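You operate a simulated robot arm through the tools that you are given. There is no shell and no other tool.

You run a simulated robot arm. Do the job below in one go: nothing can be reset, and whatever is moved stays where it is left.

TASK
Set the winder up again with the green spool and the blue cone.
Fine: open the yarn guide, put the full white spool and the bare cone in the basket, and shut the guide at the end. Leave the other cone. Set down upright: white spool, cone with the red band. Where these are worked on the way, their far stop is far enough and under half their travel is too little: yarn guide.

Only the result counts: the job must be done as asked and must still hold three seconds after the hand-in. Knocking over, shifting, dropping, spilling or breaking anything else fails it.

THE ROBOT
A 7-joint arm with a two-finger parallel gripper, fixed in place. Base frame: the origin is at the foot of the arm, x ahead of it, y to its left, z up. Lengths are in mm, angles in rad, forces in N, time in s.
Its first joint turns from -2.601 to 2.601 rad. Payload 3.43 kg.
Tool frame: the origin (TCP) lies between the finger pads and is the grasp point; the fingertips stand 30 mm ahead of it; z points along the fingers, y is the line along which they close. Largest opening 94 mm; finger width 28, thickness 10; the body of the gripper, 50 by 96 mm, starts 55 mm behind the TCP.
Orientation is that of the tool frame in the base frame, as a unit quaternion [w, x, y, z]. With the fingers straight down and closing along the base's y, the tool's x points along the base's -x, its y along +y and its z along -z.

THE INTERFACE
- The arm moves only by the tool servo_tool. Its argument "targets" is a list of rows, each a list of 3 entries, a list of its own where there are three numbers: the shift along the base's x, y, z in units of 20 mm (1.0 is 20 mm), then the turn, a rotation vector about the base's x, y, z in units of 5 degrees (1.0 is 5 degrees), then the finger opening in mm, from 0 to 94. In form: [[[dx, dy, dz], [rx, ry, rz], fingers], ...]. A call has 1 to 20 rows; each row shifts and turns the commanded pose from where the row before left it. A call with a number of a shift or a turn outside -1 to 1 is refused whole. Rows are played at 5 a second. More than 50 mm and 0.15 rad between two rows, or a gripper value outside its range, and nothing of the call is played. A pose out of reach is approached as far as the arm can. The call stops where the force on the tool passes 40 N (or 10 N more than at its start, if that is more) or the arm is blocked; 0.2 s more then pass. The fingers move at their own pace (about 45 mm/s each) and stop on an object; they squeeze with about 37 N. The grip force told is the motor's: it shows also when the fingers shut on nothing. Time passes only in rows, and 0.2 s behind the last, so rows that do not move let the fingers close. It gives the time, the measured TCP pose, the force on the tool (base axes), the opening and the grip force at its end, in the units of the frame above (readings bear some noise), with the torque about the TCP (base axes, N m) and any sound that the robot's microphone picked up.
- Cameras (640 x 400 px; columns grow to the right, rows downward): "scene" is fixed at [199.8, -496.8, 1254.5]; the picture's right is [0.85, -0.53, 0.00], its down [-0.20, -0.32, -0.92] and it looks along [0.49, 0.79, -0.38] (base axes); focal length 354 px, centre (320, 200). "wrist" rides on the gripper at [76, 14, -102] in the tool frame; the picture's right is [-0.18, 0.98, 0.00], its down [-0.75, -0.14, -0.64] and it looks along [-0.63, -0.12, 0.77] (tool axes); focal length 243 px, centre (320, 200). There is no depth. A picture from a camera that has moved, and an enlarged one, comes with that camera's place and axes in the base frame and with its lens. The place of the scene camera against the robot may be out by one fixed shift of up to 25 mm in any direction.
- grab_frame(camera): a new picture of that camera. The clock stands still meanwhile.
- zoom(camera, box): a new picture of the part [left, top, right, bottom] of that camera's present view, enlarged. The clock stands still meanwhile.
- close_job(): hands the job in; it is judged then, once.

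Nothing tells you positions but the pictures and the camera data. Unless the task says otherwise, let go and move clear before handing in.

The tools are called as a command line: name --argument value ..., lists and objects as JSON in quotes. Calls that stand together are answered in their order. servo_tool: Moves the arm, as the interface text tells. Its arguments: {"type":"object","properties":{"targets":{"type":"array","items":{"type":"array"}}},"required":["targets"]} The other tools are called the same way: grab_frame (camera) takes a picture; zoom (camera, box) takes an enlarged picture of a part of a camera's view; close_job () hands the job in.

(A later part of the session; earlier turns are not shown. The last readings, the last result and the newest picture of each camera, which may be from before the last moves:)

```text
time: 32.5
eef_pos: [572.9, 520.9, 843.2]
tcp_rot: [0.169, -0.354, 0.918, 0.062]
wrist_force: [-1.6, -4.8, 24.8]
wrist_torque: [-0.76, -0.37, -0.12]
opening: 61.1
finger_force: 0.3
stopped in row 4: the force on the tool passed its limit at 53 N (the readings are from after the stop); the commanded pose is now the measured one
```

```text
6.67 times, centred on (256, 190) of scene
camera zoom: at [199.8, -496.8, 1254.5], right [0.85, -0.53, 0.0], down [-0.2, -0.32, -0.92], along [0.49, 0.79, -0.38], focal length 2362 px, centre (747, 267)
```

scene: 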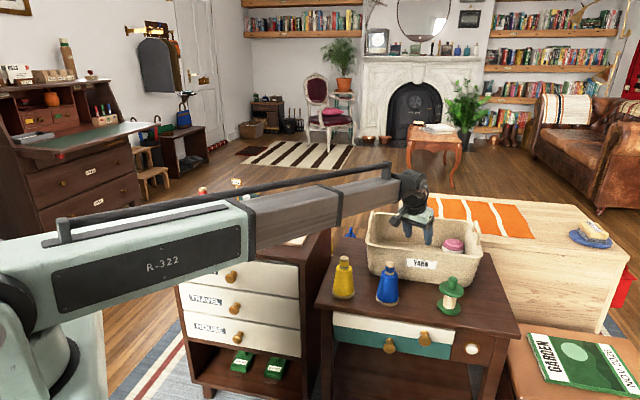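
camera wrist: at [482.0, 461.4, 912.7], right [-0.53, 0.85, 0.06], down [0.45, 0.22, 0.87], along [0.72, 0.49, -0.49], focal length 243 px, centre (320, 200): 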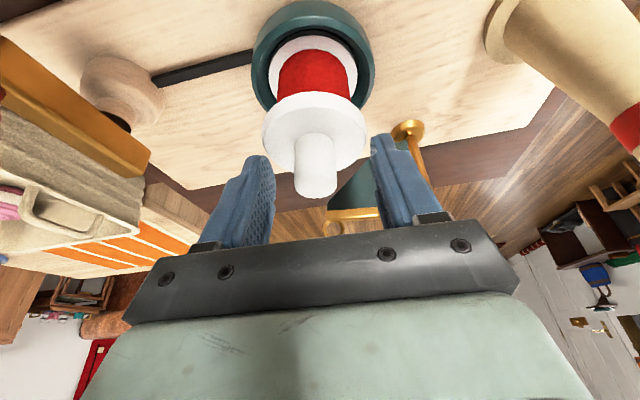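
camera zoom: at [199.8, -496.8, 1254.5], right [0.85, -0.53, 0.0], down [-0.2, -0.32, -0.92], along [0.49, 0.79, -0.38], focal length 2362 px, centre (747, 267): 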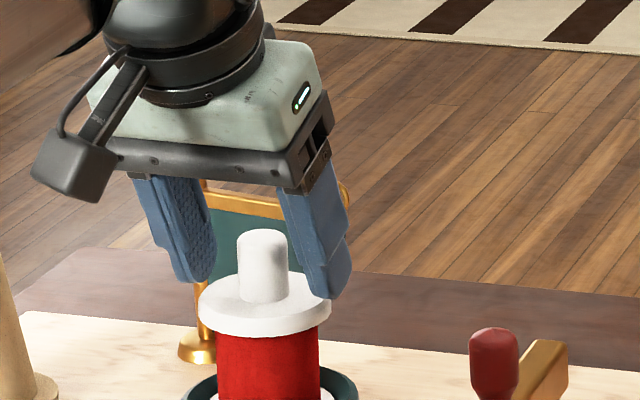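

The fingertip touched the flange edge, so the flange sits a little higher than I judged. I'll rise 5 mm, centre on the knob and close.

servo_tool --targets '[[[-0.06, 0, 0.27], [0, 0, 0], 60], [[-0.06, 0, 0], [0, 0, 0], 60], [[0, 0, 0], [0, 0, 0], 36], [[0, 0, 0], [0, 0, 0], 36], [[0, 0, 0], [0, 0, 0], 36]]'

zoom --camera "wrist" --box '[220, 60, 428, 240]'

zoom --camera "scene" --box '[208, 160, 304, 220]'

```text
time: 33.6
eef_pos: [569.7, 522.5, 849.3]
tcp_rot: [0.166, -0.354, 0.918, 0.062]
wrist_force: [0.4, 0.2, 0.1]
wrist_torque: [-0.04, 0.01, -0.01]
opening: 35.9
finger_force: 0.0
```

```text
2.22 times, centred on (324, 150) of wrist
camera zoom: at [479.8, 462.1, 917.1], right [-0.53, 0.85, 0.06], down [0.45, 0.22, 0.87], along [0.72, 0.49, -0.5], focal length 539 px, centre (311, 311)
```

zoom: 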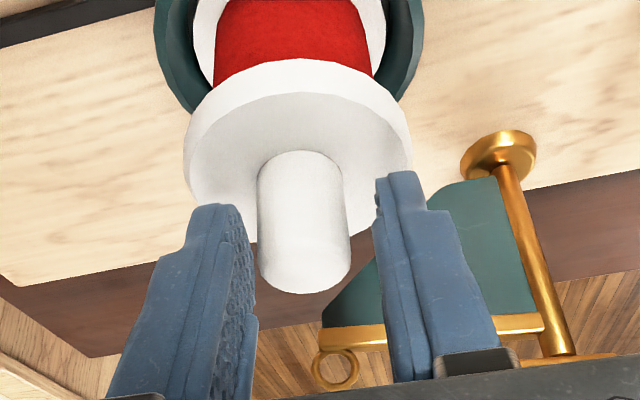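

```text
6.67 times, centred on (256, 190) of scene
camera zoom: at [199.8, -496.8, 1254.5], right [0.85, -0.53, 0.0], down [-0.2, -0.32, -0.92], along [0.49, 0.79, -0.38], focal length 2362 px, centre (747, 267)
```

zoom: 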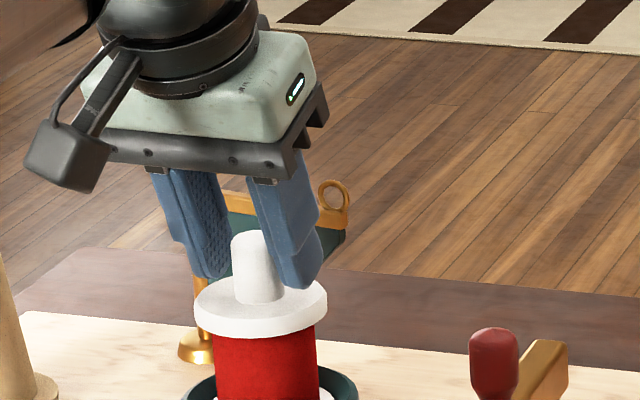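

The knob is about 1.5 mm off centre between the fingers, so I'll correct that and close.

servo_tool --targets '[[[0.06, -0.06, 0], [0, 0, 0], 36], [[0, 0, 0], [0, 0, 0], 10], [[0, 0, 0], [0, 0, 0], 10], [[0, 0, 0], [0, 0, 0], 10]]'

zoom --camera "wrist" --box '[220, 60, 428, 240]'

zoom --camera "scene" --box '[208, 160, 304, 220]'

```text
time: 34.6
eef_pos: [569.6, 522.2, 847.0]
tcp_rot: [0.168, -0.353, 0.918, 0.062]
wrist_force: [-0.2, -0.3, 1.1]
wrist_torque: [0.11, 0.09, 0.02]
opening: 22.7
finger_force: 37.2
```

```text
2.22 times, centred on (324, 150) of wrist
camera zoom: at [480.8, 461.0, 916.8], right [-0.53, 0.85, 0.06], down [0.45, 0.22, 0.87], along [0.72, 0.49, -0.5], focal length 539 px, centre (311, 311)
```

zoom: 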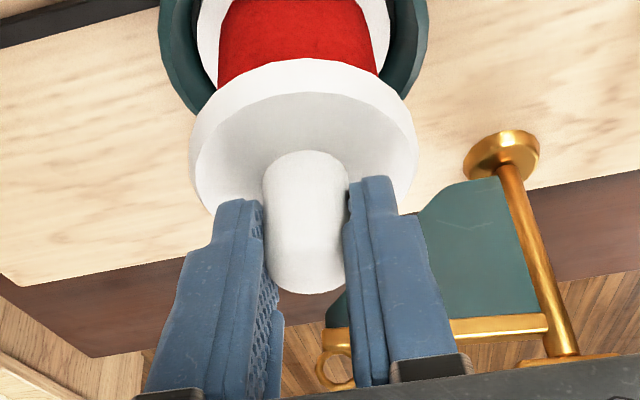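

```text
6.67 times, centred on (256, 190) of scene
camera zoom: at [199.8, -496.8, 1254.5], right [0.85, -0.53, 0.0], down [-0.2, -0.32, -0.92], along [0.49, 0.79, -0.38], focal length 2362 px, centre (747, 267)
```

zoom: 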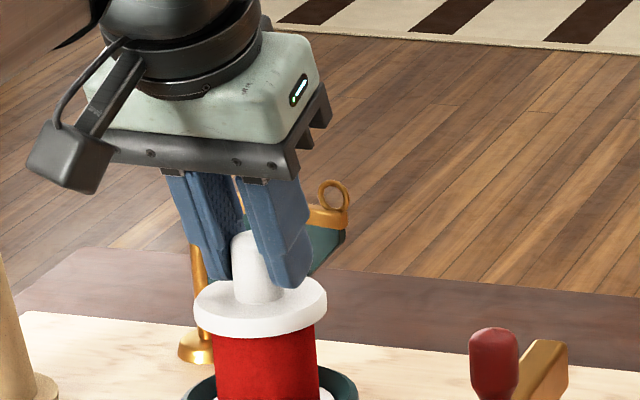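

The knob is gripped at 22.7 mm. I'll lift straight up.

servo_tool --targets '[[[0, 0, 0.4], [0, 0, 0], 10], [[0, 0, 0.6], [0, 0, 0], 10], [[0, 0, 1], [0, 0, 0], 10], [[0, 0, 1], [0, 0, 0], 10], [[0, 0, 1], [0, 0, 0], 10], [[0, 0, 1], [0, 0, 0], 10], [[0, 0, 1], [0, 0, 0], 10]]'

grab_frame --camera "wrist"

zoom --camera "scene" --box '[180, 120, 340, 250]'

```text
time: 36.2
eef_pos: [568.7, 522.2, 968.0]
tcp_rot: [0.167, -0.354, 0.918, 0.062]
wrist_force: [-0.3, 0.7, -0.7]
wrist_torque: [-0.01, -0.01, 0.01]
opening: 22.3
finger_force: 36.9
```

```text
taken
camera wrist: at [479.3, 461.8, 1037.0], right [-0.53, 0.85, 0.06], down [0.45, 0.22, 0.87], along [0.72, 0.49, -0.5], focal length 243 px, centre (320, 200)
```

wrist: 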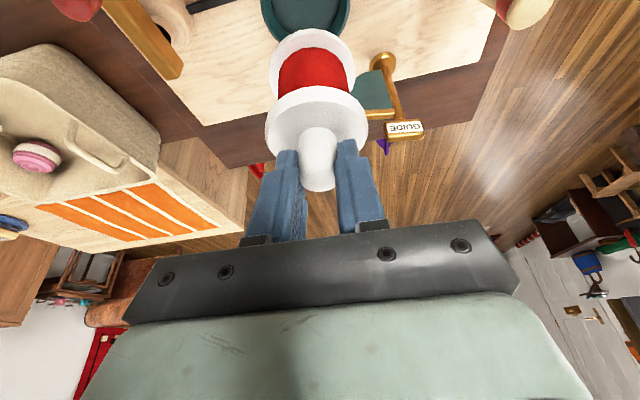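

```text
3.08 times, centred on (260, 185) of scene
camera zoom: at [199.8, -496.8, 1254.5], right [0.85, -0.53, 0.0], down [-0.2, -0.32, -0.92], along [0.49, 0.79, -0.38], focal length 1090 px, centre (505, 246)
```

zoom: 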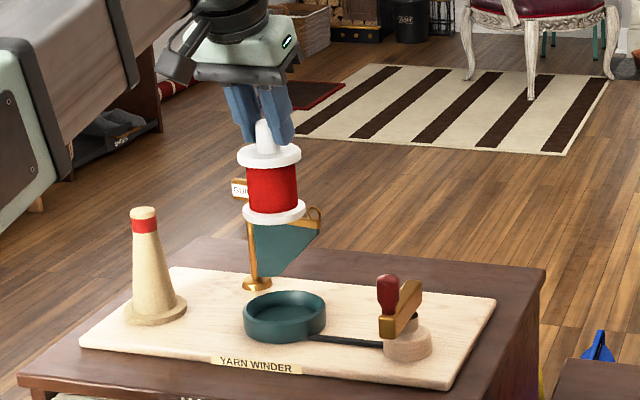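

The winder's seat turns out to be a plain cup with no spindle, and the spool hangs upright. I'll carry it over to the basket, keeping the tilt.

servo_tool --targets '[[[0.98, -0.777, 0.1], [0, 0, -0.2545], 10], [[0.98, -0.777, 0.1], [0, 0, -0.2545], 10], [[0.98, -0.777, 0.1], [0, 0, -0.2545], 10], [[0.98, -0.777, 0.1], [0, 0, -0.2545], 10], [[0.98, -0.777, 0.1], [0, 0, -0.2545], 10], [[0.98, -0.777, 0], [0, 0, -0.2545], 10], [[0.98, -0.777, 0], [0, 0, -0.2545], 10], [[0.98, -0.777, 0], [0, 0, -0.2545], 10], [[0.98, -0.777, 0], [0, 0, -0.2545], 10], [[0.98, -0.777, 0], [0, 0, -0.2545], 10], [[0.98, -0.777, 0], [0, 0, -0.2545], 10], [[0.98, -0.777, 0], [0, 0, -0.2545], 10], [[0.98, -0.777, 0], [0, 0, -0.2545], 10], [[0.98, -0.777, 0], [0, 0, -0.2545], 10], [[0.98, -0.777, 0], [0, 0, -0.2545], 10], [[0.98, -0.777, 0], [0, 0, -0.2545], 10], [[0.98, -0.777, 0], [0, 0, -0.2545], 10], [[0.98, -0.777, 0], [0, 0, -0.2545], 10]]'

servo_tool --targets '[[[0.98, -0.777, 0], [0, 0, -0.2545], 10], [[0.98, -0.777, 0], [0, 0, -0.2545], 10], [[0.98, -0.777, 0], [0, 0, -0.2545], 10], [[0.98, -0.777, 0], [0, 0, -0.2545], 10], [[0, 0, 0], [0, 0, 0], 10]]'

grab_frame --camera "wrist"

grab_frame --camera "scene"

```text
time: 40.0
eef_pos: [923.4, 243.5, 977.9]
tcp_rot: [0.176, -0.165, 0.97, 0.027]
wrist_force: [0.3, -0.2, -1.3]
wrist_torque: [-0.01, -0.01, -0.03]
opening: 22.5
finger_force: 37.0
```

```text
time: 41.2
eef_pos: [1002.5, 181.0, 979.5]
tcp_rot: [0.177, -0.121, 0.977, 0.019]
wrist_force: [0.7, -1.0, -1.2]
wrist_torque: [0.03, -0.03, 0.01]
opening: 22.3
finger_force: 37.1
```

```text
taken
camera wrist: at [894.3, 169.8, 1047.6], right [-0.07, 1.0, 0.06], down [0.5, -0.02, 0.87], along [0.86, 0.09, -0.5], focal length 243 px, centre (320, 200)
```

wrist: 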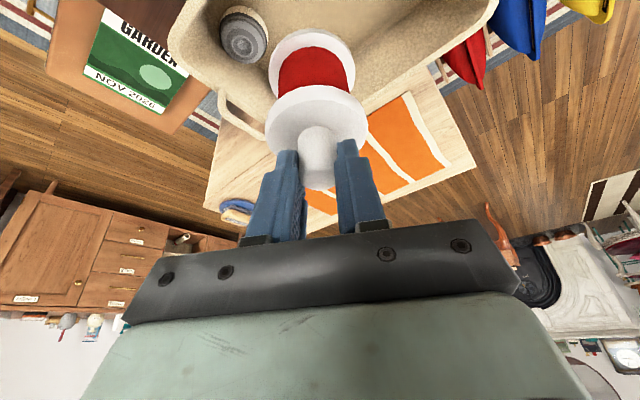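

```text
taken
```

scene: 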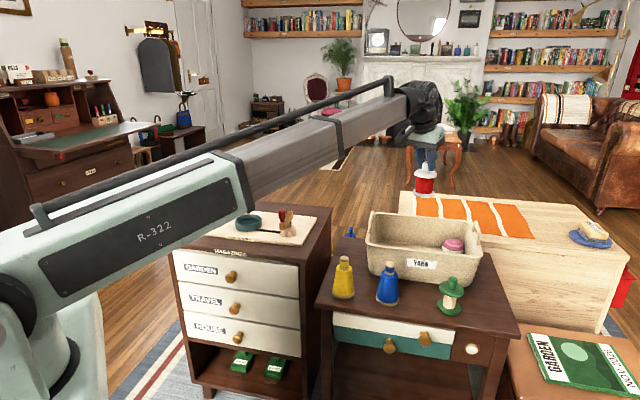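

The spool is upright over the basket spot. I'll lower it to just above the floor.

servo_tool --targets '[[[0, 0, -1], [0, 0, 0], 10], [[0, 0, -1], [0, 0, 0], 10], [[0, 0, -1], [0, 0, 0], 10], [[0, 0, -1], [0, 0, 0], 10], [[0, 0, -1], [0, 0, 0], 10], [[0, 0, -1], [0, 0, 0], 10], [[0, 0, -1], [0, 0, 0], 10], [[0, 0, -1], [0, 0, 0], 10], [[0, 0, -1], [0, 0, 0], 10], [[0, 0, -1], [0, 0, 0], 10], [[0, 0, -1], [0, 0, 0], 10], [[0, 0, 0], [0, 0, 0], 10]]'

grab_frame --camera "wrist"

zoom --camera "scene" --box '[330, 160, 522, 280]'

```text
time: 43.9
eef_pos: [1002.0, 180.9, 758.5]
tcp_rot: [0.178, -0.121, 0.976, 0.02]
wrist_force: [-0.2, 0.3, -0.5]
wrist_torque: [-0.02, 0.02, 0.01]
opening: 22.4
finger_force: 37.2
```

```text
taken
camera wrist: at [894.5, 169.0, 826.8], right [-0.07, 1.0, 0.06], down [0.5, -0.02, 0.87], along [0.86, 0.09, -0.5], focal length 243 px, centre (320, 200)
```

wrist: 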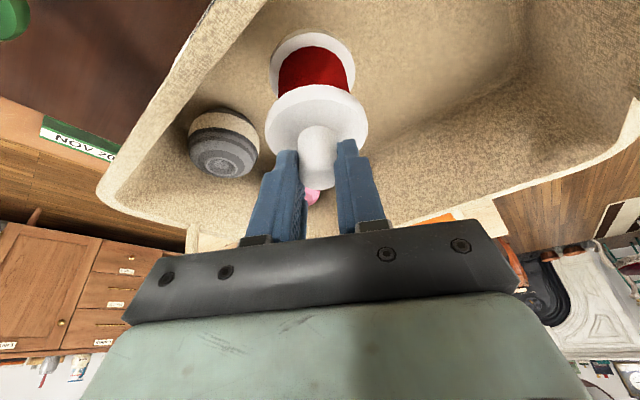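

```text
3.33 times, centred on (426, 220) of scene
camera zoom: at [199.8, -496.8, 1254.5], right [0.85, -0.53, 0.0], down [-0.2, -0.32, -0.92], along [0.49, 0.79, -0.38], focal length 1181 px, centre (-33, 133)
```

zoom: 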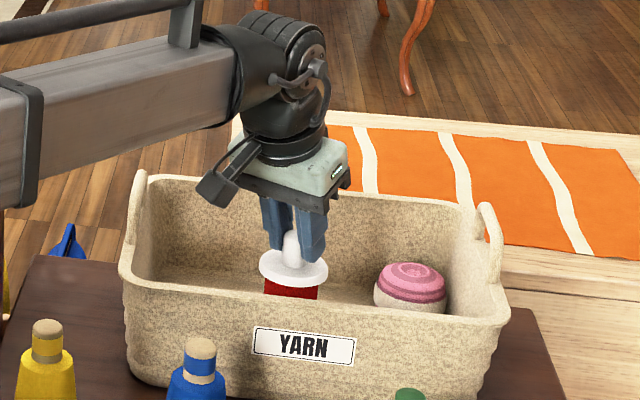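

There is clearance all round, and the bottom is about 40 mm above the floor. I'll lower in smaller steps.

servo_tool --targets '[[[0, 0, -0.5], [0, 0, 0], 10], [[0, 0, -0.5], [0, 0, 0], 10], [[0, 0, -0.5], [0, 0, 0], 10], [[0, 0, -0.25], [0, 0, 0], 10], [[0, 0, 0], [0, 0, 0], 10]]'

grab_frame --camera "wrist"

```text
time: 45.0
eef_pos: [1002.5, 181.1, 722.0]
tcp_rot: [0.177, -0.121, 0.976, 0.02]
wrist_force: [-0.5, -0.3, -1.5]
wrist_torque: [0.0, -0.01, -0.02]
opening: 22.5
finger_force: 37.2
```

```text
taken
camera wrist: at [894.6, 169.1, 791.3], right [-0.07, 1.0, 0.06], down [0.5, -0.02, 0.87], along [0.86, 0.09, -0.5], focal length 243 px, centre (320, 200)
```

wrist: 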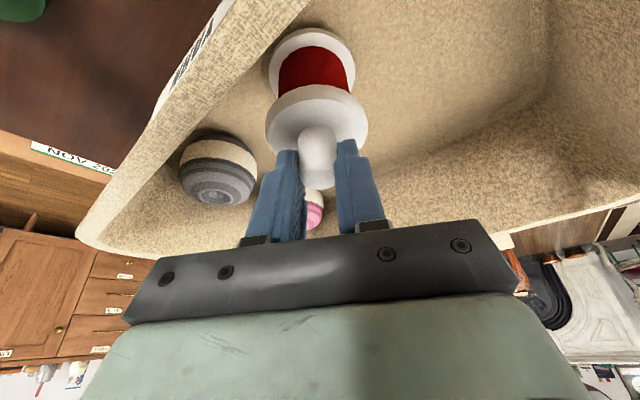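

servo_tool --targets '[[[0, 0, -0.12], [0, 0, 0], 10], [[0, 0, -0.12], [0, 0, 0], 10], [[0, 0, -0.12], [0, 0, 0], 10]]'

zoom --camera "wrist" --box '[200, 0, 440, 150]'

```text
time: 45.9
eef_pos: [1001.9, 180.3, 718.3]
tcp_rot: [0.18, -0.121, 0.976, 0.02]
wrist_force: [-1.4, -3.2, 33.5]
wrist_torque: [-0.42, 0.0, -0.19]
opening: 22.3
finger_force: 37.0
```

```text
2.67 times, centred on (320, 75) of wrist
camera zoom: at [893.8, 169.3, 787.3], right [-0.07, 1.0, 0.06], down [0.49, -0.02, 0.87], along [0.87, 0.09, -0.49], focal length 647 px, centre (320, 533)
```

zoom: 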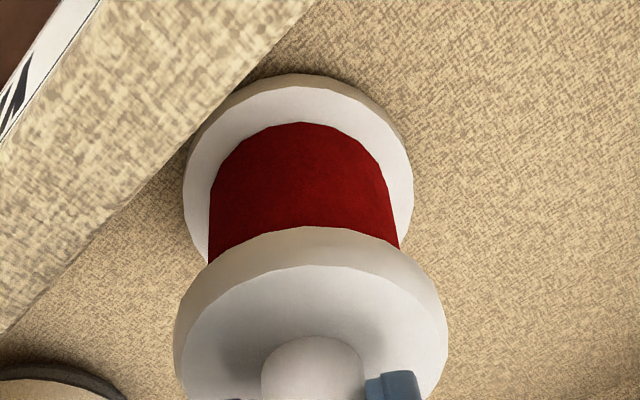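

The spool is on the floor with 33 N of contact and the load centred under it. I'll ease off 1.5 mm and open the fingers.

servo_tool --targets '[[[0, 0, 0.08], [0, 0, 0], 10], [[0, 0, 0.0], [0, 0, 0], 10]]'

```text
time: 46.5
eef_pos: [1001.8, 179.9, 719.1]
tcp_rot: [0.179, -0.121, 0.976, 0.019]
wrist_force: [6.1, -3.2, 28.1]
wrist_torque: [-0.26, -0.71, -0.09]
opening: 22.3
finger_force: 36.7
```

servo_tool --targets '[[[0, 0, 0.1], [0, 0, 0], 10], [[0, 0, 0.0], [0, 0, 0], 10]]'

```text
time: 47.0
eef_pos: [1000.3, 182.2, 718.7]
tcp_rot: [0.176, -0.122, 0.976, 0.021]
wrist_force: [2.0, 0.6, 4.5]
wrist_torque: [0.22, -0.28, -0.1]
opening: 22.5
finger_force: 36.9
```

Contact is down to about 5 N. I'll open the fingers and check.

servo_tool --targets '[[[0, 0, 0], [0, 0, 0], 30], [[0, 0, 0], [0, 0, 0], 44], [[0, 0, 0], [0, 0, 0], 44]]'

grab_frame --camera "wrist"

zoom --camera "scene" --box '[330, 160, 522, 280]'

```text
time: 47.9
eef_pos: [1001.1, 181.5, 718.7]
tcp_rot: [0.178, -0.122, 0.976, 0.019]
wrist_force: [-0.1, 0.3, 0.2]
wrist_torque: [0.04, 0.01, 0.03]
opening: 44.1
finger_force: 0.0
```

```text
taken
camera wrist: at [893.7, 169.4, 788.0], right [-0.07, 1.0, 0.06], down [0.5, -0.02, 0.87], along [0.86, 0.09, -0.5], focal length 243 px, centre (320, 200)
```

wrist: 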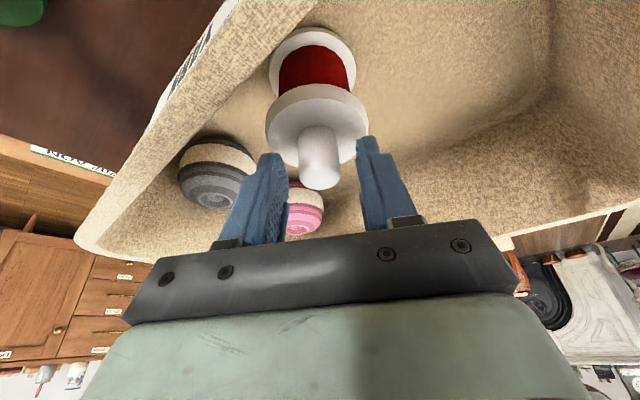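

```text
3.33 times, centred on (426, 220) of scene
camera zoom: at [199.8, -496.8, 1254.5], right [0.85, -0.53, 0.0], down [-0.2, -0.32, -0.92], along [0.49, 0.79, -0.38], focal length 1181 px, centre (-33, 133)
```

zoom: 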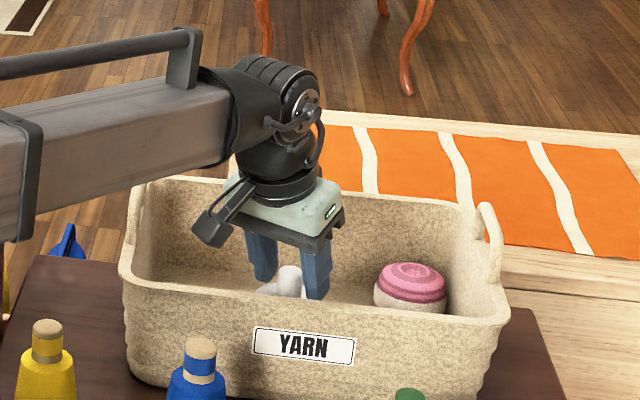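

The spool stands free in the basket. I'll raise straight up and move to the bare cone with the red band.

servo_tool --targets '[[[0, 0, 0.6], [0, 0, 0], 50], [[0, 0, 0.8], [0, 0, 0], 60], [[0, 0, 1], [0, 0, 0], 60], [[0, 0, 1], [0, 0, 0], 60], [[0, 0, 1], [0, 0, 0], 60], [[0, 0, 1], [0, 0, 0], 60], [[0, 0, 1], [0, 0, 0], 60], [[0, 0, 1], [0, 0, 0], 60], [[0, 0, 1], [0, 0, 0], 60], [[0, 0, 1], [0, 0, 0], 60], [[0, 0, 1], [0, 0, 0], 60]]'

zoom --camera "scene" --box '[330, 160, 522, 280]'

grab_frame --camera "wrist"

```text
time: 50.2
eef_pos: [999.7, 181.3, 928.3]
tcp_rot: [0.178, -0.121, 0.976, 0.019]
wrist_force: [-0.3, 0.4, -0.6]
wrist_torque: [0.0, 0.0, 0.04]
opening: 60.2
finger_force: 0.2
```

```text
3.33 times, centred on (426, 220) of scene
camera zoom: at [199.8, -496.8, 1254.5], right [0.85, -0.53, 0.0], down [-0.2, -0.32, -0.92], along [0.49, 0.79, -0.38], focal length 1181 px, centre (-33, 133)
```

zoom: 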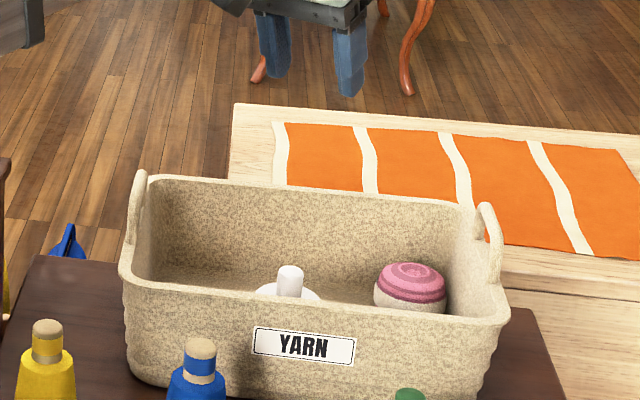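

```text
taken
camera wrist: at [892.0, 170.4, 997.0], right [-0.07, 1.0, 0.06], down [0.5, -0.02, 0.87], along [0.86, 0.09, -0.5], focal length 243 px, centre (320, 200)
```

wrist: 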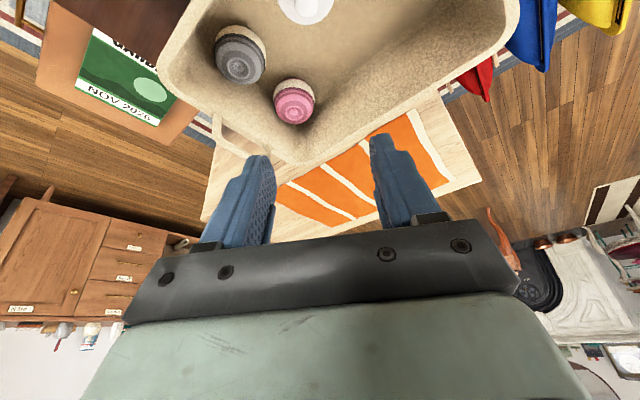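

The white spool stands upright in the basket. Now to the cone.

servo_tool --targets '[[[-0.962, 0.8065, 0], [0, 0, 0.286], 60], [[-0.962, 0.8065, 0], [0, 0, 0.286], 60], [[-0.962, 0.8065, 0], [0, 0, 0.286], 60], [[-0.962, 0.8065, 0], [0, 0, 0.286], 60], [[-0.962, 0.8065, 0], [0, 0, 0.286], 60], [[-0.962, 0.8065, 0], [0, 0, 0.286], 60], [[-0.962, 0.8065, 0], [0, 0, 0.286], 60], [[-0.962, 0.8065, 0], [0, 0, 0.286], 60], [[-0.962, 0.8065, 0], [0, 0, 0.286], 60], [[-0.962, 0.8065, 0], [0, 0, 0.286], 60], [[-0.962, 0.8065, 0], [0, 0, 0.286], 60], [[-0.962, 0.8065, 0], [0, 0, 0.286], 60], [[-0.962, 0.8065, 0], [0, 0, 0.286], 60], [[-0.962, 0.8065, 0], [0, 0, 0.286], 60], [[-0.962, 0.8065, 0], [0, 0, 0.286], 60], [[-0.962, 0.8065, 0], [0, 0, 0.286], 60]]'

servo_tool --targets '[[[-0.962, 0.8065, 0], [0, 0, 0.286], 60], [[-0.962, 0.8065, 0], [0, 0, 0.286], 60], [[-0.962, 0.8065, 0], [0, 0, 0.286], 60], [[-0.962, 0.8065, 0], [0, 0, 0.286], 60], [[-0.962, 0.8065, 0], [0, 0, 0.286], 60], [[-0.962, 0.8065, 0], [0, 0, 0.286], 60], [[-0.962, 0.8065, 0], [0, 0, 0.286], 60], [[-0.962, 0.8065, 0], [0, 0, 0.286], 60], [[-0.962, 0.8065, 0], [0, 0, 0.286], 60], [[-0.962, 0.8065, 0], [0, 0, 0.286], 60], [[-0.962, 0.8065, 0], [0, 0, 0.286], 60], [[-0.962, 0.8065, 0], [0, 0, 0.286], 60], [[0, 0, 0], [0, 0, 0], 60]]'

grab_frame --camera "wrist"

zoom --camera "wrist" --box '[220, 0, 428, 130]'

zoom --camera "scene" --box '[160, 130, 320, 250]'

```text
time: 53.6
eef_pos: [695.5, 439.4, 927.6]
tcp_rot: [0.169, -0.313, 0.933, 0.054]
wrist_force: [0.2, 0.0, -0.6]
wrist_torque: [-0.03, -0.03, 0.0]
opening: 59.9
finger_force: 0.0
```

```text
time: 56.5
eef_pos: [466.0, 631.9, 928.3]
tcp_rot: [0.16, -0.449, 0.875, 0.081]
wrist_force: [0.2, -0.9, -0.2]
wrist_torque: [-0.01, 0.04, 0.0]
opening: 60.1
finger_force: 0.1
```

```text
taken
camera wrist: at [389.8, 553.6, 997.2], right [-0.7, 0.72, 0.06], down [0.39, 0.31, 0.87], along [0.6, 0.63, -0.5], focal length 243 px, centre (320, 200)
```

wrist: 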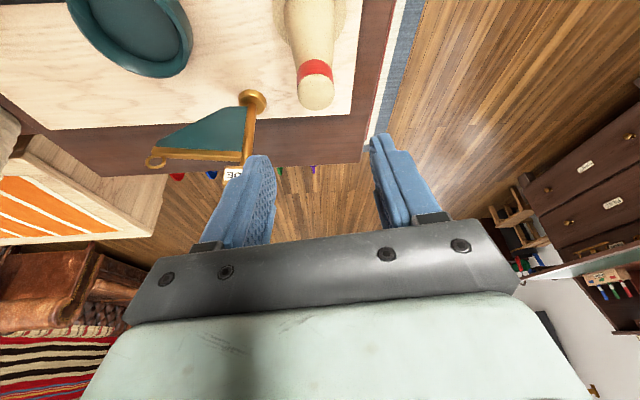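

```text
3.08 times, centred on (324, 65) of wrist
camera zoom: at [389.8, 553.6, 997.2], right [-0.7, 0.72, 0.06], down [0.39, 0.31, 0.87], along [0.6, 0.63, -0.5], focal length 746 px, centre (308, 615)
```

zoom: 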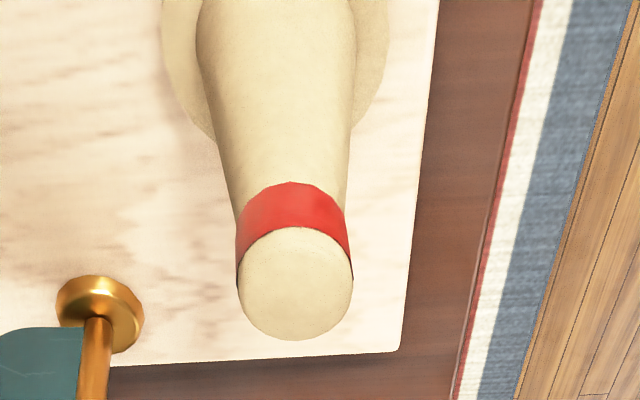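

```text
3.33 times, centred on (240, 190) of scene
camera zoom: at [199.8, -496.8, 1254.5], right [0.85, -0.53, 0.0], down [-0.2, -0.32, -0.92], along [0.49, 0.79, -0.38], focal length 1181 px, centre (587, 233)
```

zoom: 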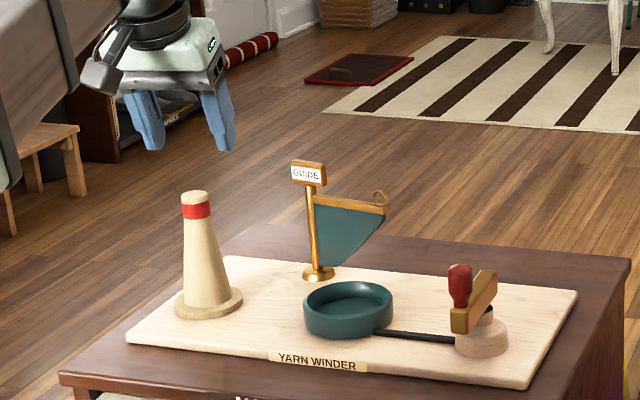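

The cone's axis is at about (464, 635) with its top near 848. I'll descend around it.

servo_tool --targets '[[[-0.175, -0.0975, 0], [0, 0, 0], 60], [[-0.175, -0.0975, 0], [0, 0, 0], 60], [[0, 0, -0.8], [0, 0, 0], 60], [[0, 0, -0.8], [0, 0, 0], 60], [[0, 0, -0.8], [0, 0, 0], 60], [[0, 0, -0.8], [0, 0, 0], 60], [[0, 0, -0.8], [0, 0, 0], 60], [[0, 0, 0], [0, 0, 0], 60]]'

zoom --camera "wrist" --box '[190, 60, 446, 240]'

zoom --camera "scene" --box '[160, 150, 256, 240]'

```text
time: 58.2
eef_pos: [457.4, 627.9, 846.4]
tcp_rot: [0.16, -0.447, 0.876, 0.079]
wrist_force: [0.0, -0.6, -0.1]
wrist_torque: [-0.01, 0.02, 0.0]
opening: 60.2
finger_force: 0.1
```

```text
2.22 times, centred on (318, 150) of wrist
camera zoom: at [383.0, 548.9, 915.7], right [-0.7, 0.72, 0.06], down [0.39, 0.31, 0.87], along [0.6, 0.63, -0.5], focal length 539 px, centre (324, 311)
```

zoom: 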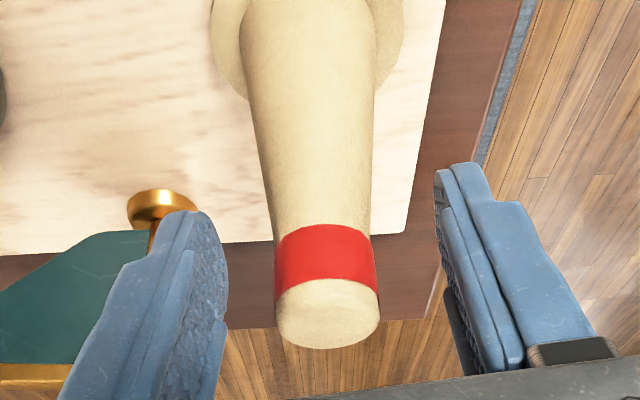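

```text
4.44 times, centred on (208, 195) of scene
camera zoom: at [199.8, -496.8, 1254.5], right [0.85, -0.53, 0.0], down [-0.2, -0.32, -0.92], along [0.49, 0.79, -0.38], focal length 1575 px, centre (818, 222)
```

zoom: 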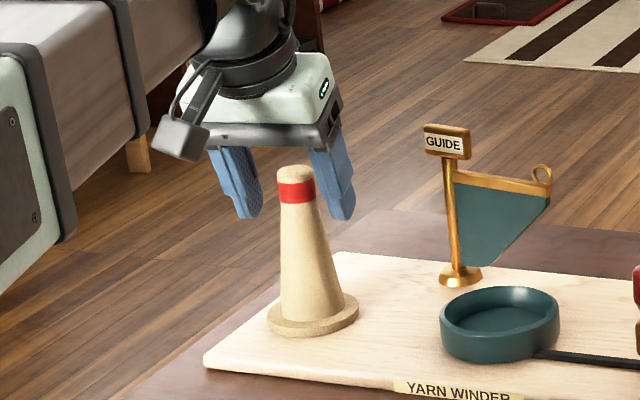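

The cone is nearly centred between the fingers, so I'll close on it.

servo_tool --targets '[[[0.04, -0.03, 0], [0, 0, 0], 40], [[0, 0, 0], [0, 0, 0], 30], [[0, 0, 0], [0, 0, 0], 10], [[0, 0, 0], [0, 0, 0], 10], [[0, 0, 0], [0, 0, 0], 10]]'

zoom --camera "wrist" --box '[190, 60, 446, 240]'

zoom --camera "scene" --box '[160, 150, 256, 240]'

```text
time: 59.5
eef_pos: [458.6, 625.3, 847.8]
tcp_rot: [0.16, -0.448, 0.876, 0.079]
wrist_force: [0.0, -0.1, 0.4]
wrist_torque: [-0.03, -0.02, -0.01]
opening: 29.1
finger_force: 36.9
```

```text
2.22 times, centred on (318, 150) of wrist
camera zoom: at [383.6, 548.3, 916.1], right [-0.7, 0.72, 0.06], down [0.39, 0.31, 0.87], along [0.6, 0.63, -0.5], focal length 539 px, centre (324, 311)
```

zoom: 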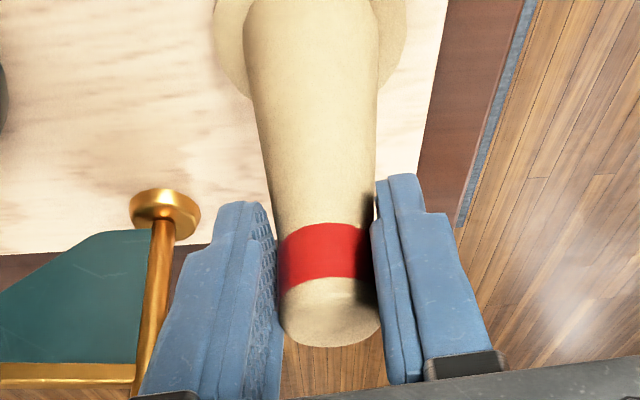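

```text
4.44 times, centred on (208, 195) of scene
camera zoom: at [199.8, -496.8, 1254.5], right [0.85, -0.53, 0.0], down [-0.2, -0.32, -0.92], along [0.49, 0.79, -0.38], focal length 1575 px, centre (818, 222)
```

zoom: 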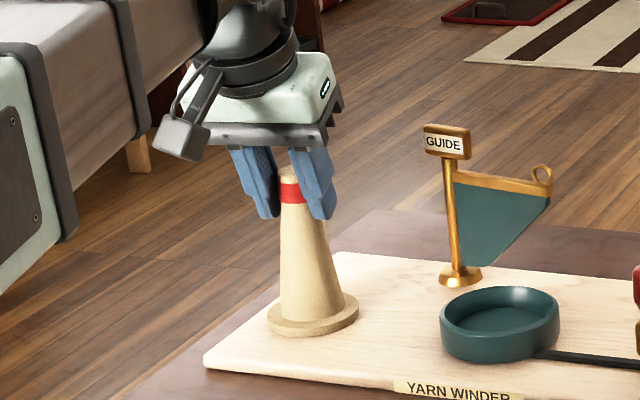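

It is gripped at 29 mm and still upright. I'll lift straight up and look at what it was standing on.

servo_tool --targets '[[[0, 0, 0.3], [0, 0, 0], 10], [[0, 0, 0.5], [0, 0, 0], 10], [[0, 0, 0.8], [0, 0, 0], 10], [[0, 0, 1], [0, 0, 0], 10], [[0, 0, 1], [0, 0, 0], 10], [[0, 0, 1], [0, 0, 0], 10], [[0, 0, 1], [0, 0, 0], 10], [[0, 0, 1], [0, 0, 0], 10]]'

grab_frame --camera "wrist"

zoom --camera "scene" --box '[160, 100, 320, 240]'

```text
time: 61.2
eef_pos: [457.9, 626.6, 977.6]
tcp_rot: [0.159, -0.449, 0.876, 0.078]
wrist_force: [0.5, -0.2, -1.3]
wrist_torque: [0.03, 0.02, -0.01]
opening: 29.1
finger_force: 37.2
```

```text
taken
camera wrist: at [382.9, 548.4, 1046.9], right [-0.7, 0.72, 0.06], down [0.39, 0.31, 0.87], along [0.6, 0.63, -0.5], focal length 243 px, centre (320, 200)
```

wrist: 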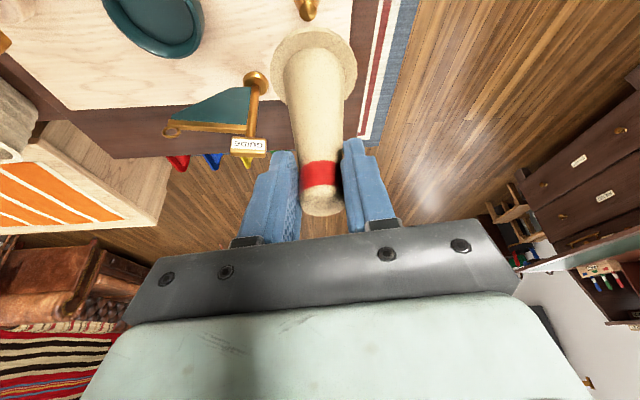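

```text
2.86 times, centred on (240, 170) of scene
camera zoom: at [199.8, -496.8, 1254.5], right [0.85, -0.53, 0.0], down [-0.2, -0.32, -0.92], along [0.49, 0.79, -0.38], focal length 1012 px, centre (549, 286)
```

zoom: 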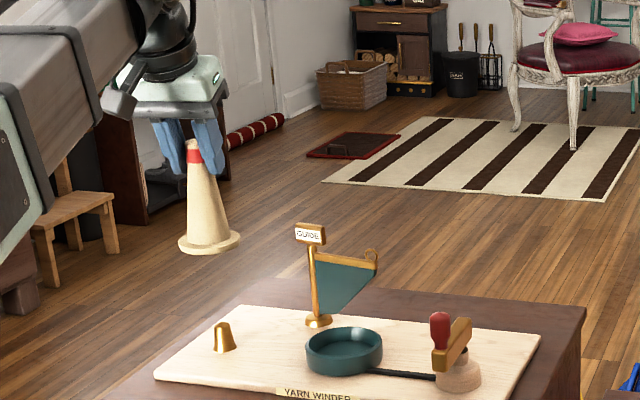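

A dome-shaped peg stands where the cone was, so the blue cone has to go over it. I'll carry the bare cone to the basket first.

servo_tool --targets '[[[0.9596, -0.7806, 0], [0, 0, -0.32], 10], [[0.9596, -0.7806, 0], [0, 0, -0.32], 10], [[0.9596, -0.7806, 0], [0, 0, -0.32], 10], [[0.9596, -0.7806, 0], [0, 0, -0.32], 10], [[0.9596, -0.7806, 0], [0, 0, -0.32], 10], [[0.9596, -0.7806, 0], [0, 0, -0.32], 10], [[0.9596, -0.7806, 0], [0, 0, -0.32], 10], [[0.9596, -0.7806, 0], [0, 0, -0.32], 10], [[0.9596, -0.7806, 0], [0, 0, -0.32], 10], [[0.9596, -0.7806, 0], [0, 0, -0.32], 10], [[0.9596, -0.7806, 0], [0, 0, -0.32], 10], [[0.9596, -0.7806, 0], [0, 0, -0.32], 10], [[0.9596, -0.7806, 0], [0, 0, -0.32], 10], [[0.9596, -0.7806, 0], [0, 0, -0.32], 10], [[0.9596, -0.7806, 0], [0, 0, -0.32], 10]]'

servo_tool --targets '[[[0.9596, -0.7806, 0], [0, 0, -0.32], 10], [[0.9596, -0.7806, 0], [0, 0, -0.32], 10], [[0.9596, -0.7806, 0], [0, 0, -0.32], 10], [[0.9596, -0.7806, 0], [0, 0, -0.32], 10], [[0.9596, -0.7806, 0], [0, 0, -0.32], 10], [[0.9596, -0.7806, 0], [0, 0, -0.32], 10], [[0.9596, -0.7806, 0], [0, 0, -0.32], 10], [[0.9596, -0.7806, 0], [0, 0, -0.32], 10], [[0.9596, -0.7806, 0], [0, 0, -0.32], 10], [[0.9596, -0.7806, 0], [0, 0, -0.32], 10], [[0, 0, 0], [0, 0, 0], 10]]'

grab_frame --camera "wrist"

grab_frame --camera "scene"

```text
time: 64.5
eef_pos: [746.9, 392.5, 979.2]
tcp_rot: [0.173, -0.257, 0.95, 0.044]
wrist_force: [-0.4, 0.6, -1.6]
wrist_torque: [0.05, 0.01, 0.0]
opening: 29.0
finger_force: 37.2
```

```text
time: 66.8
eef_pos: [939.7, 236.0, 980.3]
tcp_rot: [0.178, -0.121, 0.976, 0.019]
wrist_force: [0.6, 0.2, -1.5]
wrist_torque: [0.0, -0.01, -0.01]
opening: 29.0
finger_force: 36.9
```

```text
taken
camera wrist: at [831.9, 224.3, 1048.7], right [-0.07, 1.0, 0.06], down [0.5, -0.02, 0.87], along [0.86, 0.09, -0.5], focal length 243 px, centre (320, 200)
```

wrist: 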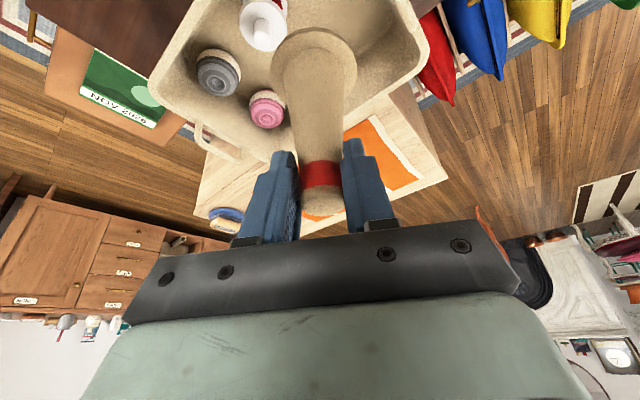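

```text
taken
```

scene: 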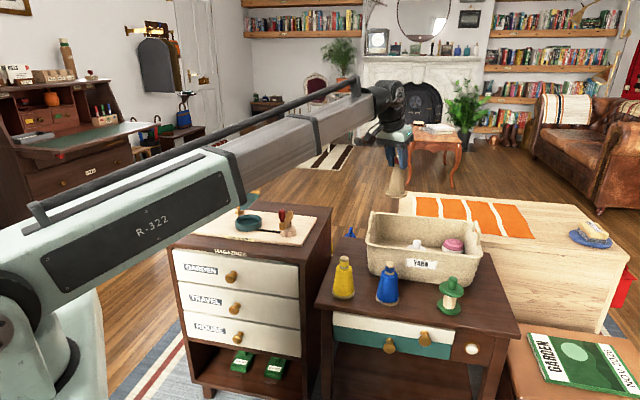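

The cone hangs upright over its spot, about 13 mm clear of the spool. I'll nudge it 5 mm towards the wall and lower.

servo_tool --targets '[[[-0.18, 0.17, -1], [0, 0, 0], 10], [[0, 0, -1], [0, 0, 0], 10], [[0, 0, -1], [0, 0, 0], 10], [[0, 0, -1], [0, 0, 0], 10], [[0, 0, -1], [0, 0, 0], 10], [[0, 0, -1], [0, 0, 0], 10], [[0, 0, -1], [0, 0, 0], 10], [[0, 0, -1], [0, 0, 0], 10], [[0, 0, -1], [0, 0, 0], 10], [[0, 0, 0], [0, 0, 0], 10]]'

grab_frame --camera "wrist"

zoom --camera "scene" --box '[330, 160, 522, 280]'

```text
time: 69.0
eef_pos: [933.9, 240.5, 799.4]
tcp_rot: [0.177, -0.121, 0.977, 0.019]
wrist_force: [-0.6, 0.0, -1.1]
wrist_torque: [0.01, 0.0, -0.03]
opening: 28.6
finger_force: 37.1
```

```text
taken
camera wrist: at [826.7, 228.6, 868.8], right [-0.07, 1.0, 0.06], down [0.5, -0.02, 0.87], along [0.86, 0.09, -0.5], focal length 243 px, centre (320, 200)
```

wrist: 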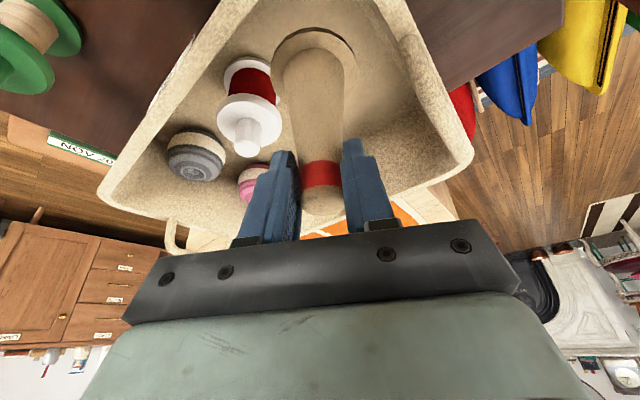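

```text
3.33 times, centred on (426, 220) of scene
camera zoom: at [199.8, -496.8, 1254.5], right [0.85, -0.53, 0.0], down [-0.2, -0.32, -0.92], along [0.49, 0.79, -0.38], focal length 1181 px, centre (-33, 133)
```

zoom: 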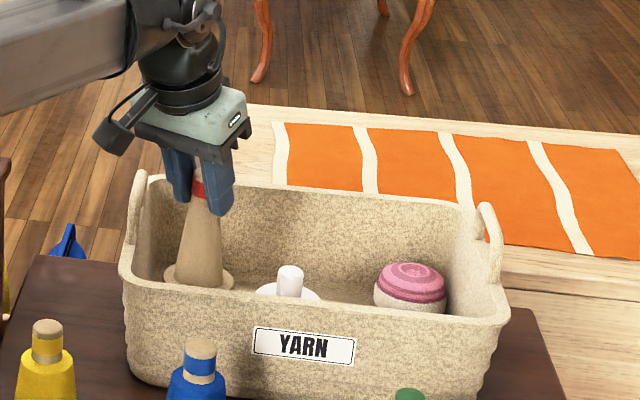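

There's about 20 mm between the cone's path and the spool. I'll lower on in smaller steps.

servo_tool --targets '[[[0, 0, -0.8], [0, 0, 0], 10], [[0, 0, -0.8], [0, 0, 0], 10], [[0, 0, -0.8], [0, 0, 0], 10], [[0, 0, -0.4], [0, 0, 0], 10], [[0, 0, 0], [0, 0, 0], 10]]'

grab_frame --camera "wrist"

zoom --camera "scene" --box '[330, 160, 522, 280]'

```text
time: 70.2
eef_pos: [933.7, 239.5, 744.1]
tcp_rot: [0.176, -0.122, 0.977, 0.019]
wrist_force: [-0.1, -0.4, -0.5]
wrist_torque: [0.01, -0.01, -0.01]
opening: 28.6
finger_force: 37.2
```

```text
taken
camera wrist: at [826.6, 228.2, 812.6], right [-0.07, 1.0, 0.06], down [0.5, -0.02, 0.87], along [0.86, 0.09, -0.5], focal length 243 px, centre (320, 200)
```

wrist: 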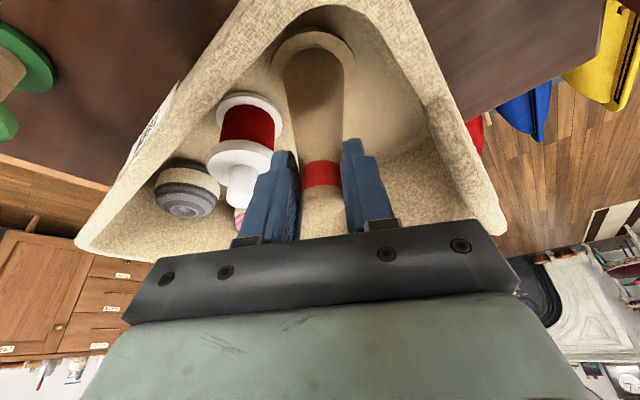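

```text
3.33 times, centred on (426, 220) of scene
camera zoom: at [199.8, -496.8, 1254.5], right [0.85, -0.53, 0.0], down [-0.2, -0.32, -0.92], along [0.49, 0.79, -0.38], focal length 1181 px, centre (-33, 133)
```

zoom: 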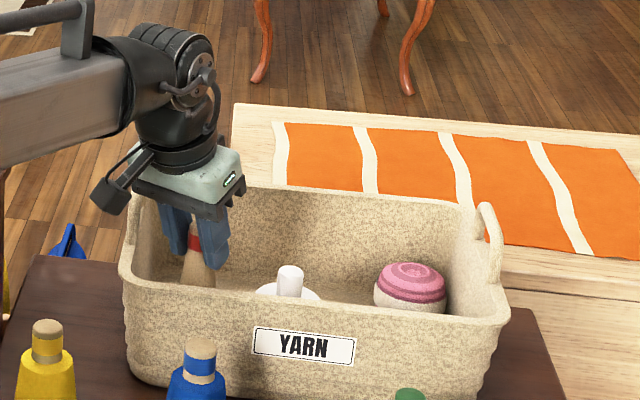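

servo_tool --targets '[[[0, 0, -0.2], [0, 0, 0], 10], [[0, 0, -0.2], [0, 0, 0], 10], [[0, 0, -0.15], [0, 0, 0], 10], [[0, 0, 0], [0, 0, 0], 10]]'

```text
time: 71.2
eef_pos: [935.4, 240.0, 732.8]
tcp_rot: [0.179, -0.122, 0.976, 0.02]
wrist_force: [0.1, -0.1, -1.3]
wrist_torque: [0.01, 0.03, -0.02]
opening: 28.8
finger_force: 37.3
```

servo_tool --targets '[[[0, 0, -0.1], [0, 0, 0], 10], [[0, 0, -0.1], [0, 0, 0], 10], [[0, 0, 0], [0, 0, 0], 10]]'

```text
time: 72.0
eef_pos: [935.0, 240.7, 727.5]
tcp_rot: [0.177, -0.122, 0.976, 0.02]
wrist_force: [0.2, -0.2, -1.6]
wrist_torque: [0.0, 0.0, 0.01]
opening: 28.5
finger_force: 37.5
```

servo_tool --targets '[[[0, 0, -0.1], [0, 0, 0], 10], [[0, 0, 0], [0, 0, 0], 10]]'

zoom --camera "wrist" --box '[200, 0, 440, 150]'

```text
time: 72.7
eef_pos: [935.1, 240.4, 727.7]
tcp_rot: [0.178, -0.121, 0.976, 0.019]
wrist_force: [-0.5, -1.3, 11.5]
wrist_torque: [-0.26, 0.43, 0.05]
opening: 28.5
finger_force: 36.6
```

```text
2.67 times, centred on (320, 75) of wrist
camera zoom: at [826.9, 228.6, 796.4], right [-0.07, 1.0, 0.06], down [0.5, -0.02, 0.87], along [0.86, 0.09, -0.49], focal length 647 px, centre (320, 533)
```

zoom: 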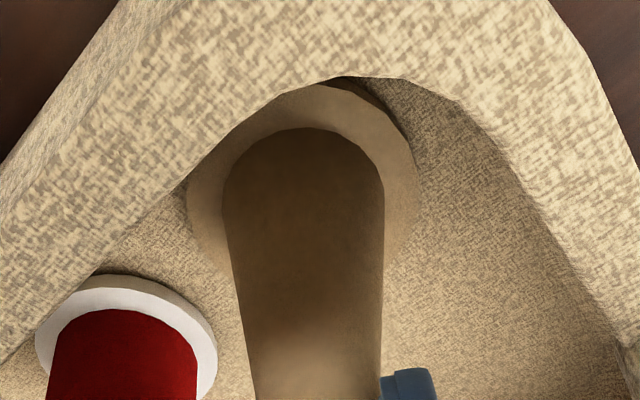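

Light contact came at the base edge nearest the front wall, perhaps on the corner fillet. I'll lift a little, move 10 mm away from the wall and lower again.

servo_tool --targets '[[[0, 0, 0.4], [0, 0, 0], 10], [[0.34, 0.36, 0], [0, 0, 0], 10], [[0, 0, -0.2], [0, 0, 0], 10], [[0, 0, -0.1], [0, 0, 0], 10], [[0, 0, 0], [0, 0, 0], 10]]'

zoom --camera "wrist" --box '[200, 0, 440, 150]'

```text
time: 73.8
eef_pos: [941.3, 246.4, 728.1]
tcp_rot: [0.177, -0.121, 0.976, 0.02]
wrist_force: [0.5, 0.8, -1.3]
wrist_torque: [-0.01, 0.03, -0.01]
opening: 28.5
finger_force: 37.4
```

```text
2.67 times, centred on (320, 75) of wrist
camera zoom: at [833.4, 235.7, 797.3], right [-0.07, 1.0, 0.06], down [0.5, -0.02, 0.87], along [0.86, 0.09, -0.5], focal length 647 px, centre (320, 533)
```

zoom: 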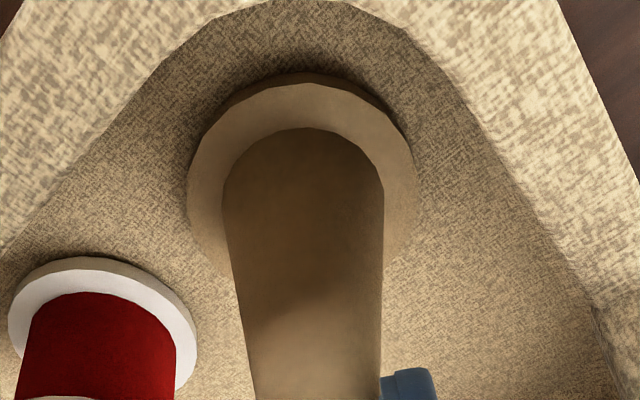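

The base is clear of the walls now. I'll lower to contact.

servo_tool --targets '[[[0, 0, -0.1], [0, 0, 0], 10], [[0, 0, -0.05], [0, 0, 0], 10], [[0, 0, 0], [0, 0, 0], 10]]'

```text
time: 74.7
eef_pos: [940.7, 247.1, 728.4]
tcp_rot: [0.179, -0.122, 0.976, 0.02]
wrist_force: [-2.2, -0.9, 37.8]
wrist_torque: [-0.25, 0.54, 0.17]
opening: 28.5
finger_force: 37.9
```

servo_tool --targets '[[[0, 0, 0.1], [0, 0, 0], 10], [[0, 0, 0], [0, 0, 0], 10]]'

```text
time: 75.2
eef_pos: [940.8, 248.3, 727.2]
tcp_rot: [0.179, -0.121, 0.976, 0.019]
wrist_force: [4.8, -2.2, 22.8]
wrist_torque: [0.06, -0.81, 0.12]
opening: 28.6
finger_force: 37.0
```

servo_tool --targets '[[[0, 0, 0.08], [0, 0, 0], 10], [[0, 0, 0], [0, 0, 0], 10]]'

```text
time: 75.8
eef_pos: [938.2, 247.0, 727.3]
tcp_rot: [0.176, -0.12, 0.977, 0.019]
wrist_force: [0.8, -0.5, 1.2]
wrist_torque: [0.0, -0.15, -0.01]
opening: 28.6
finger_force: 36.7
```

Contact is about 1 N. I'll open and check.

servo_tool --targets '[[[0, 0, 0], [0, 0, 0], 36], [[0, 0, 0], [0, 0, 0], 48], [[0, 0, 0], [0, 0, 0], 48]]'

grab_frame --camera "wrist"

zoom --camera "scene" --box '[330, 160, 522, 280]'

```text
time: 76.7
eef_pos: [940.7, 248.2, 729.4]
tcp_rot: [0.177, -0.121, 0.976, 0.02]
wrist_force: [0.0, -0.5, 0.0]
wrist_torque: [0.02, 0.03, -0.01]
opening: 48.1
finger_force: 0.1
```

```text
taken
camera wrist: at [832.8, 235.9, 797.6], right [-0.07, 1.0, 0.06], down [0.5, -0.02, 0.87], along [0.86, 0.09, -0.5], focal length 243 px, centre (320, 200)
```

wrist: 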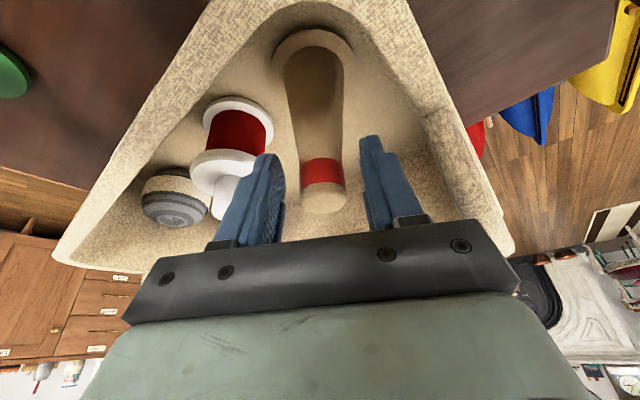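

```text
3.33 times, centred on (426, 220) of scene
camera zoom: at [199.8, -496.8, 1254.5], right [0.85, -0.53, 0.0], down [-0.2, -0.32, -0.92], along [0.49, 0.79, -0.38], focal length 1181 px, centre (-33, 133)
```

zoom: 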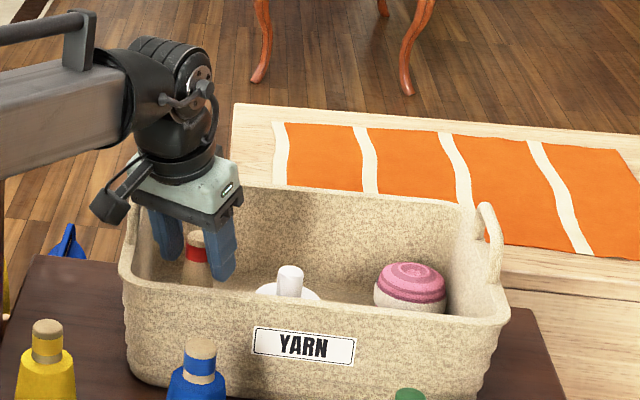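

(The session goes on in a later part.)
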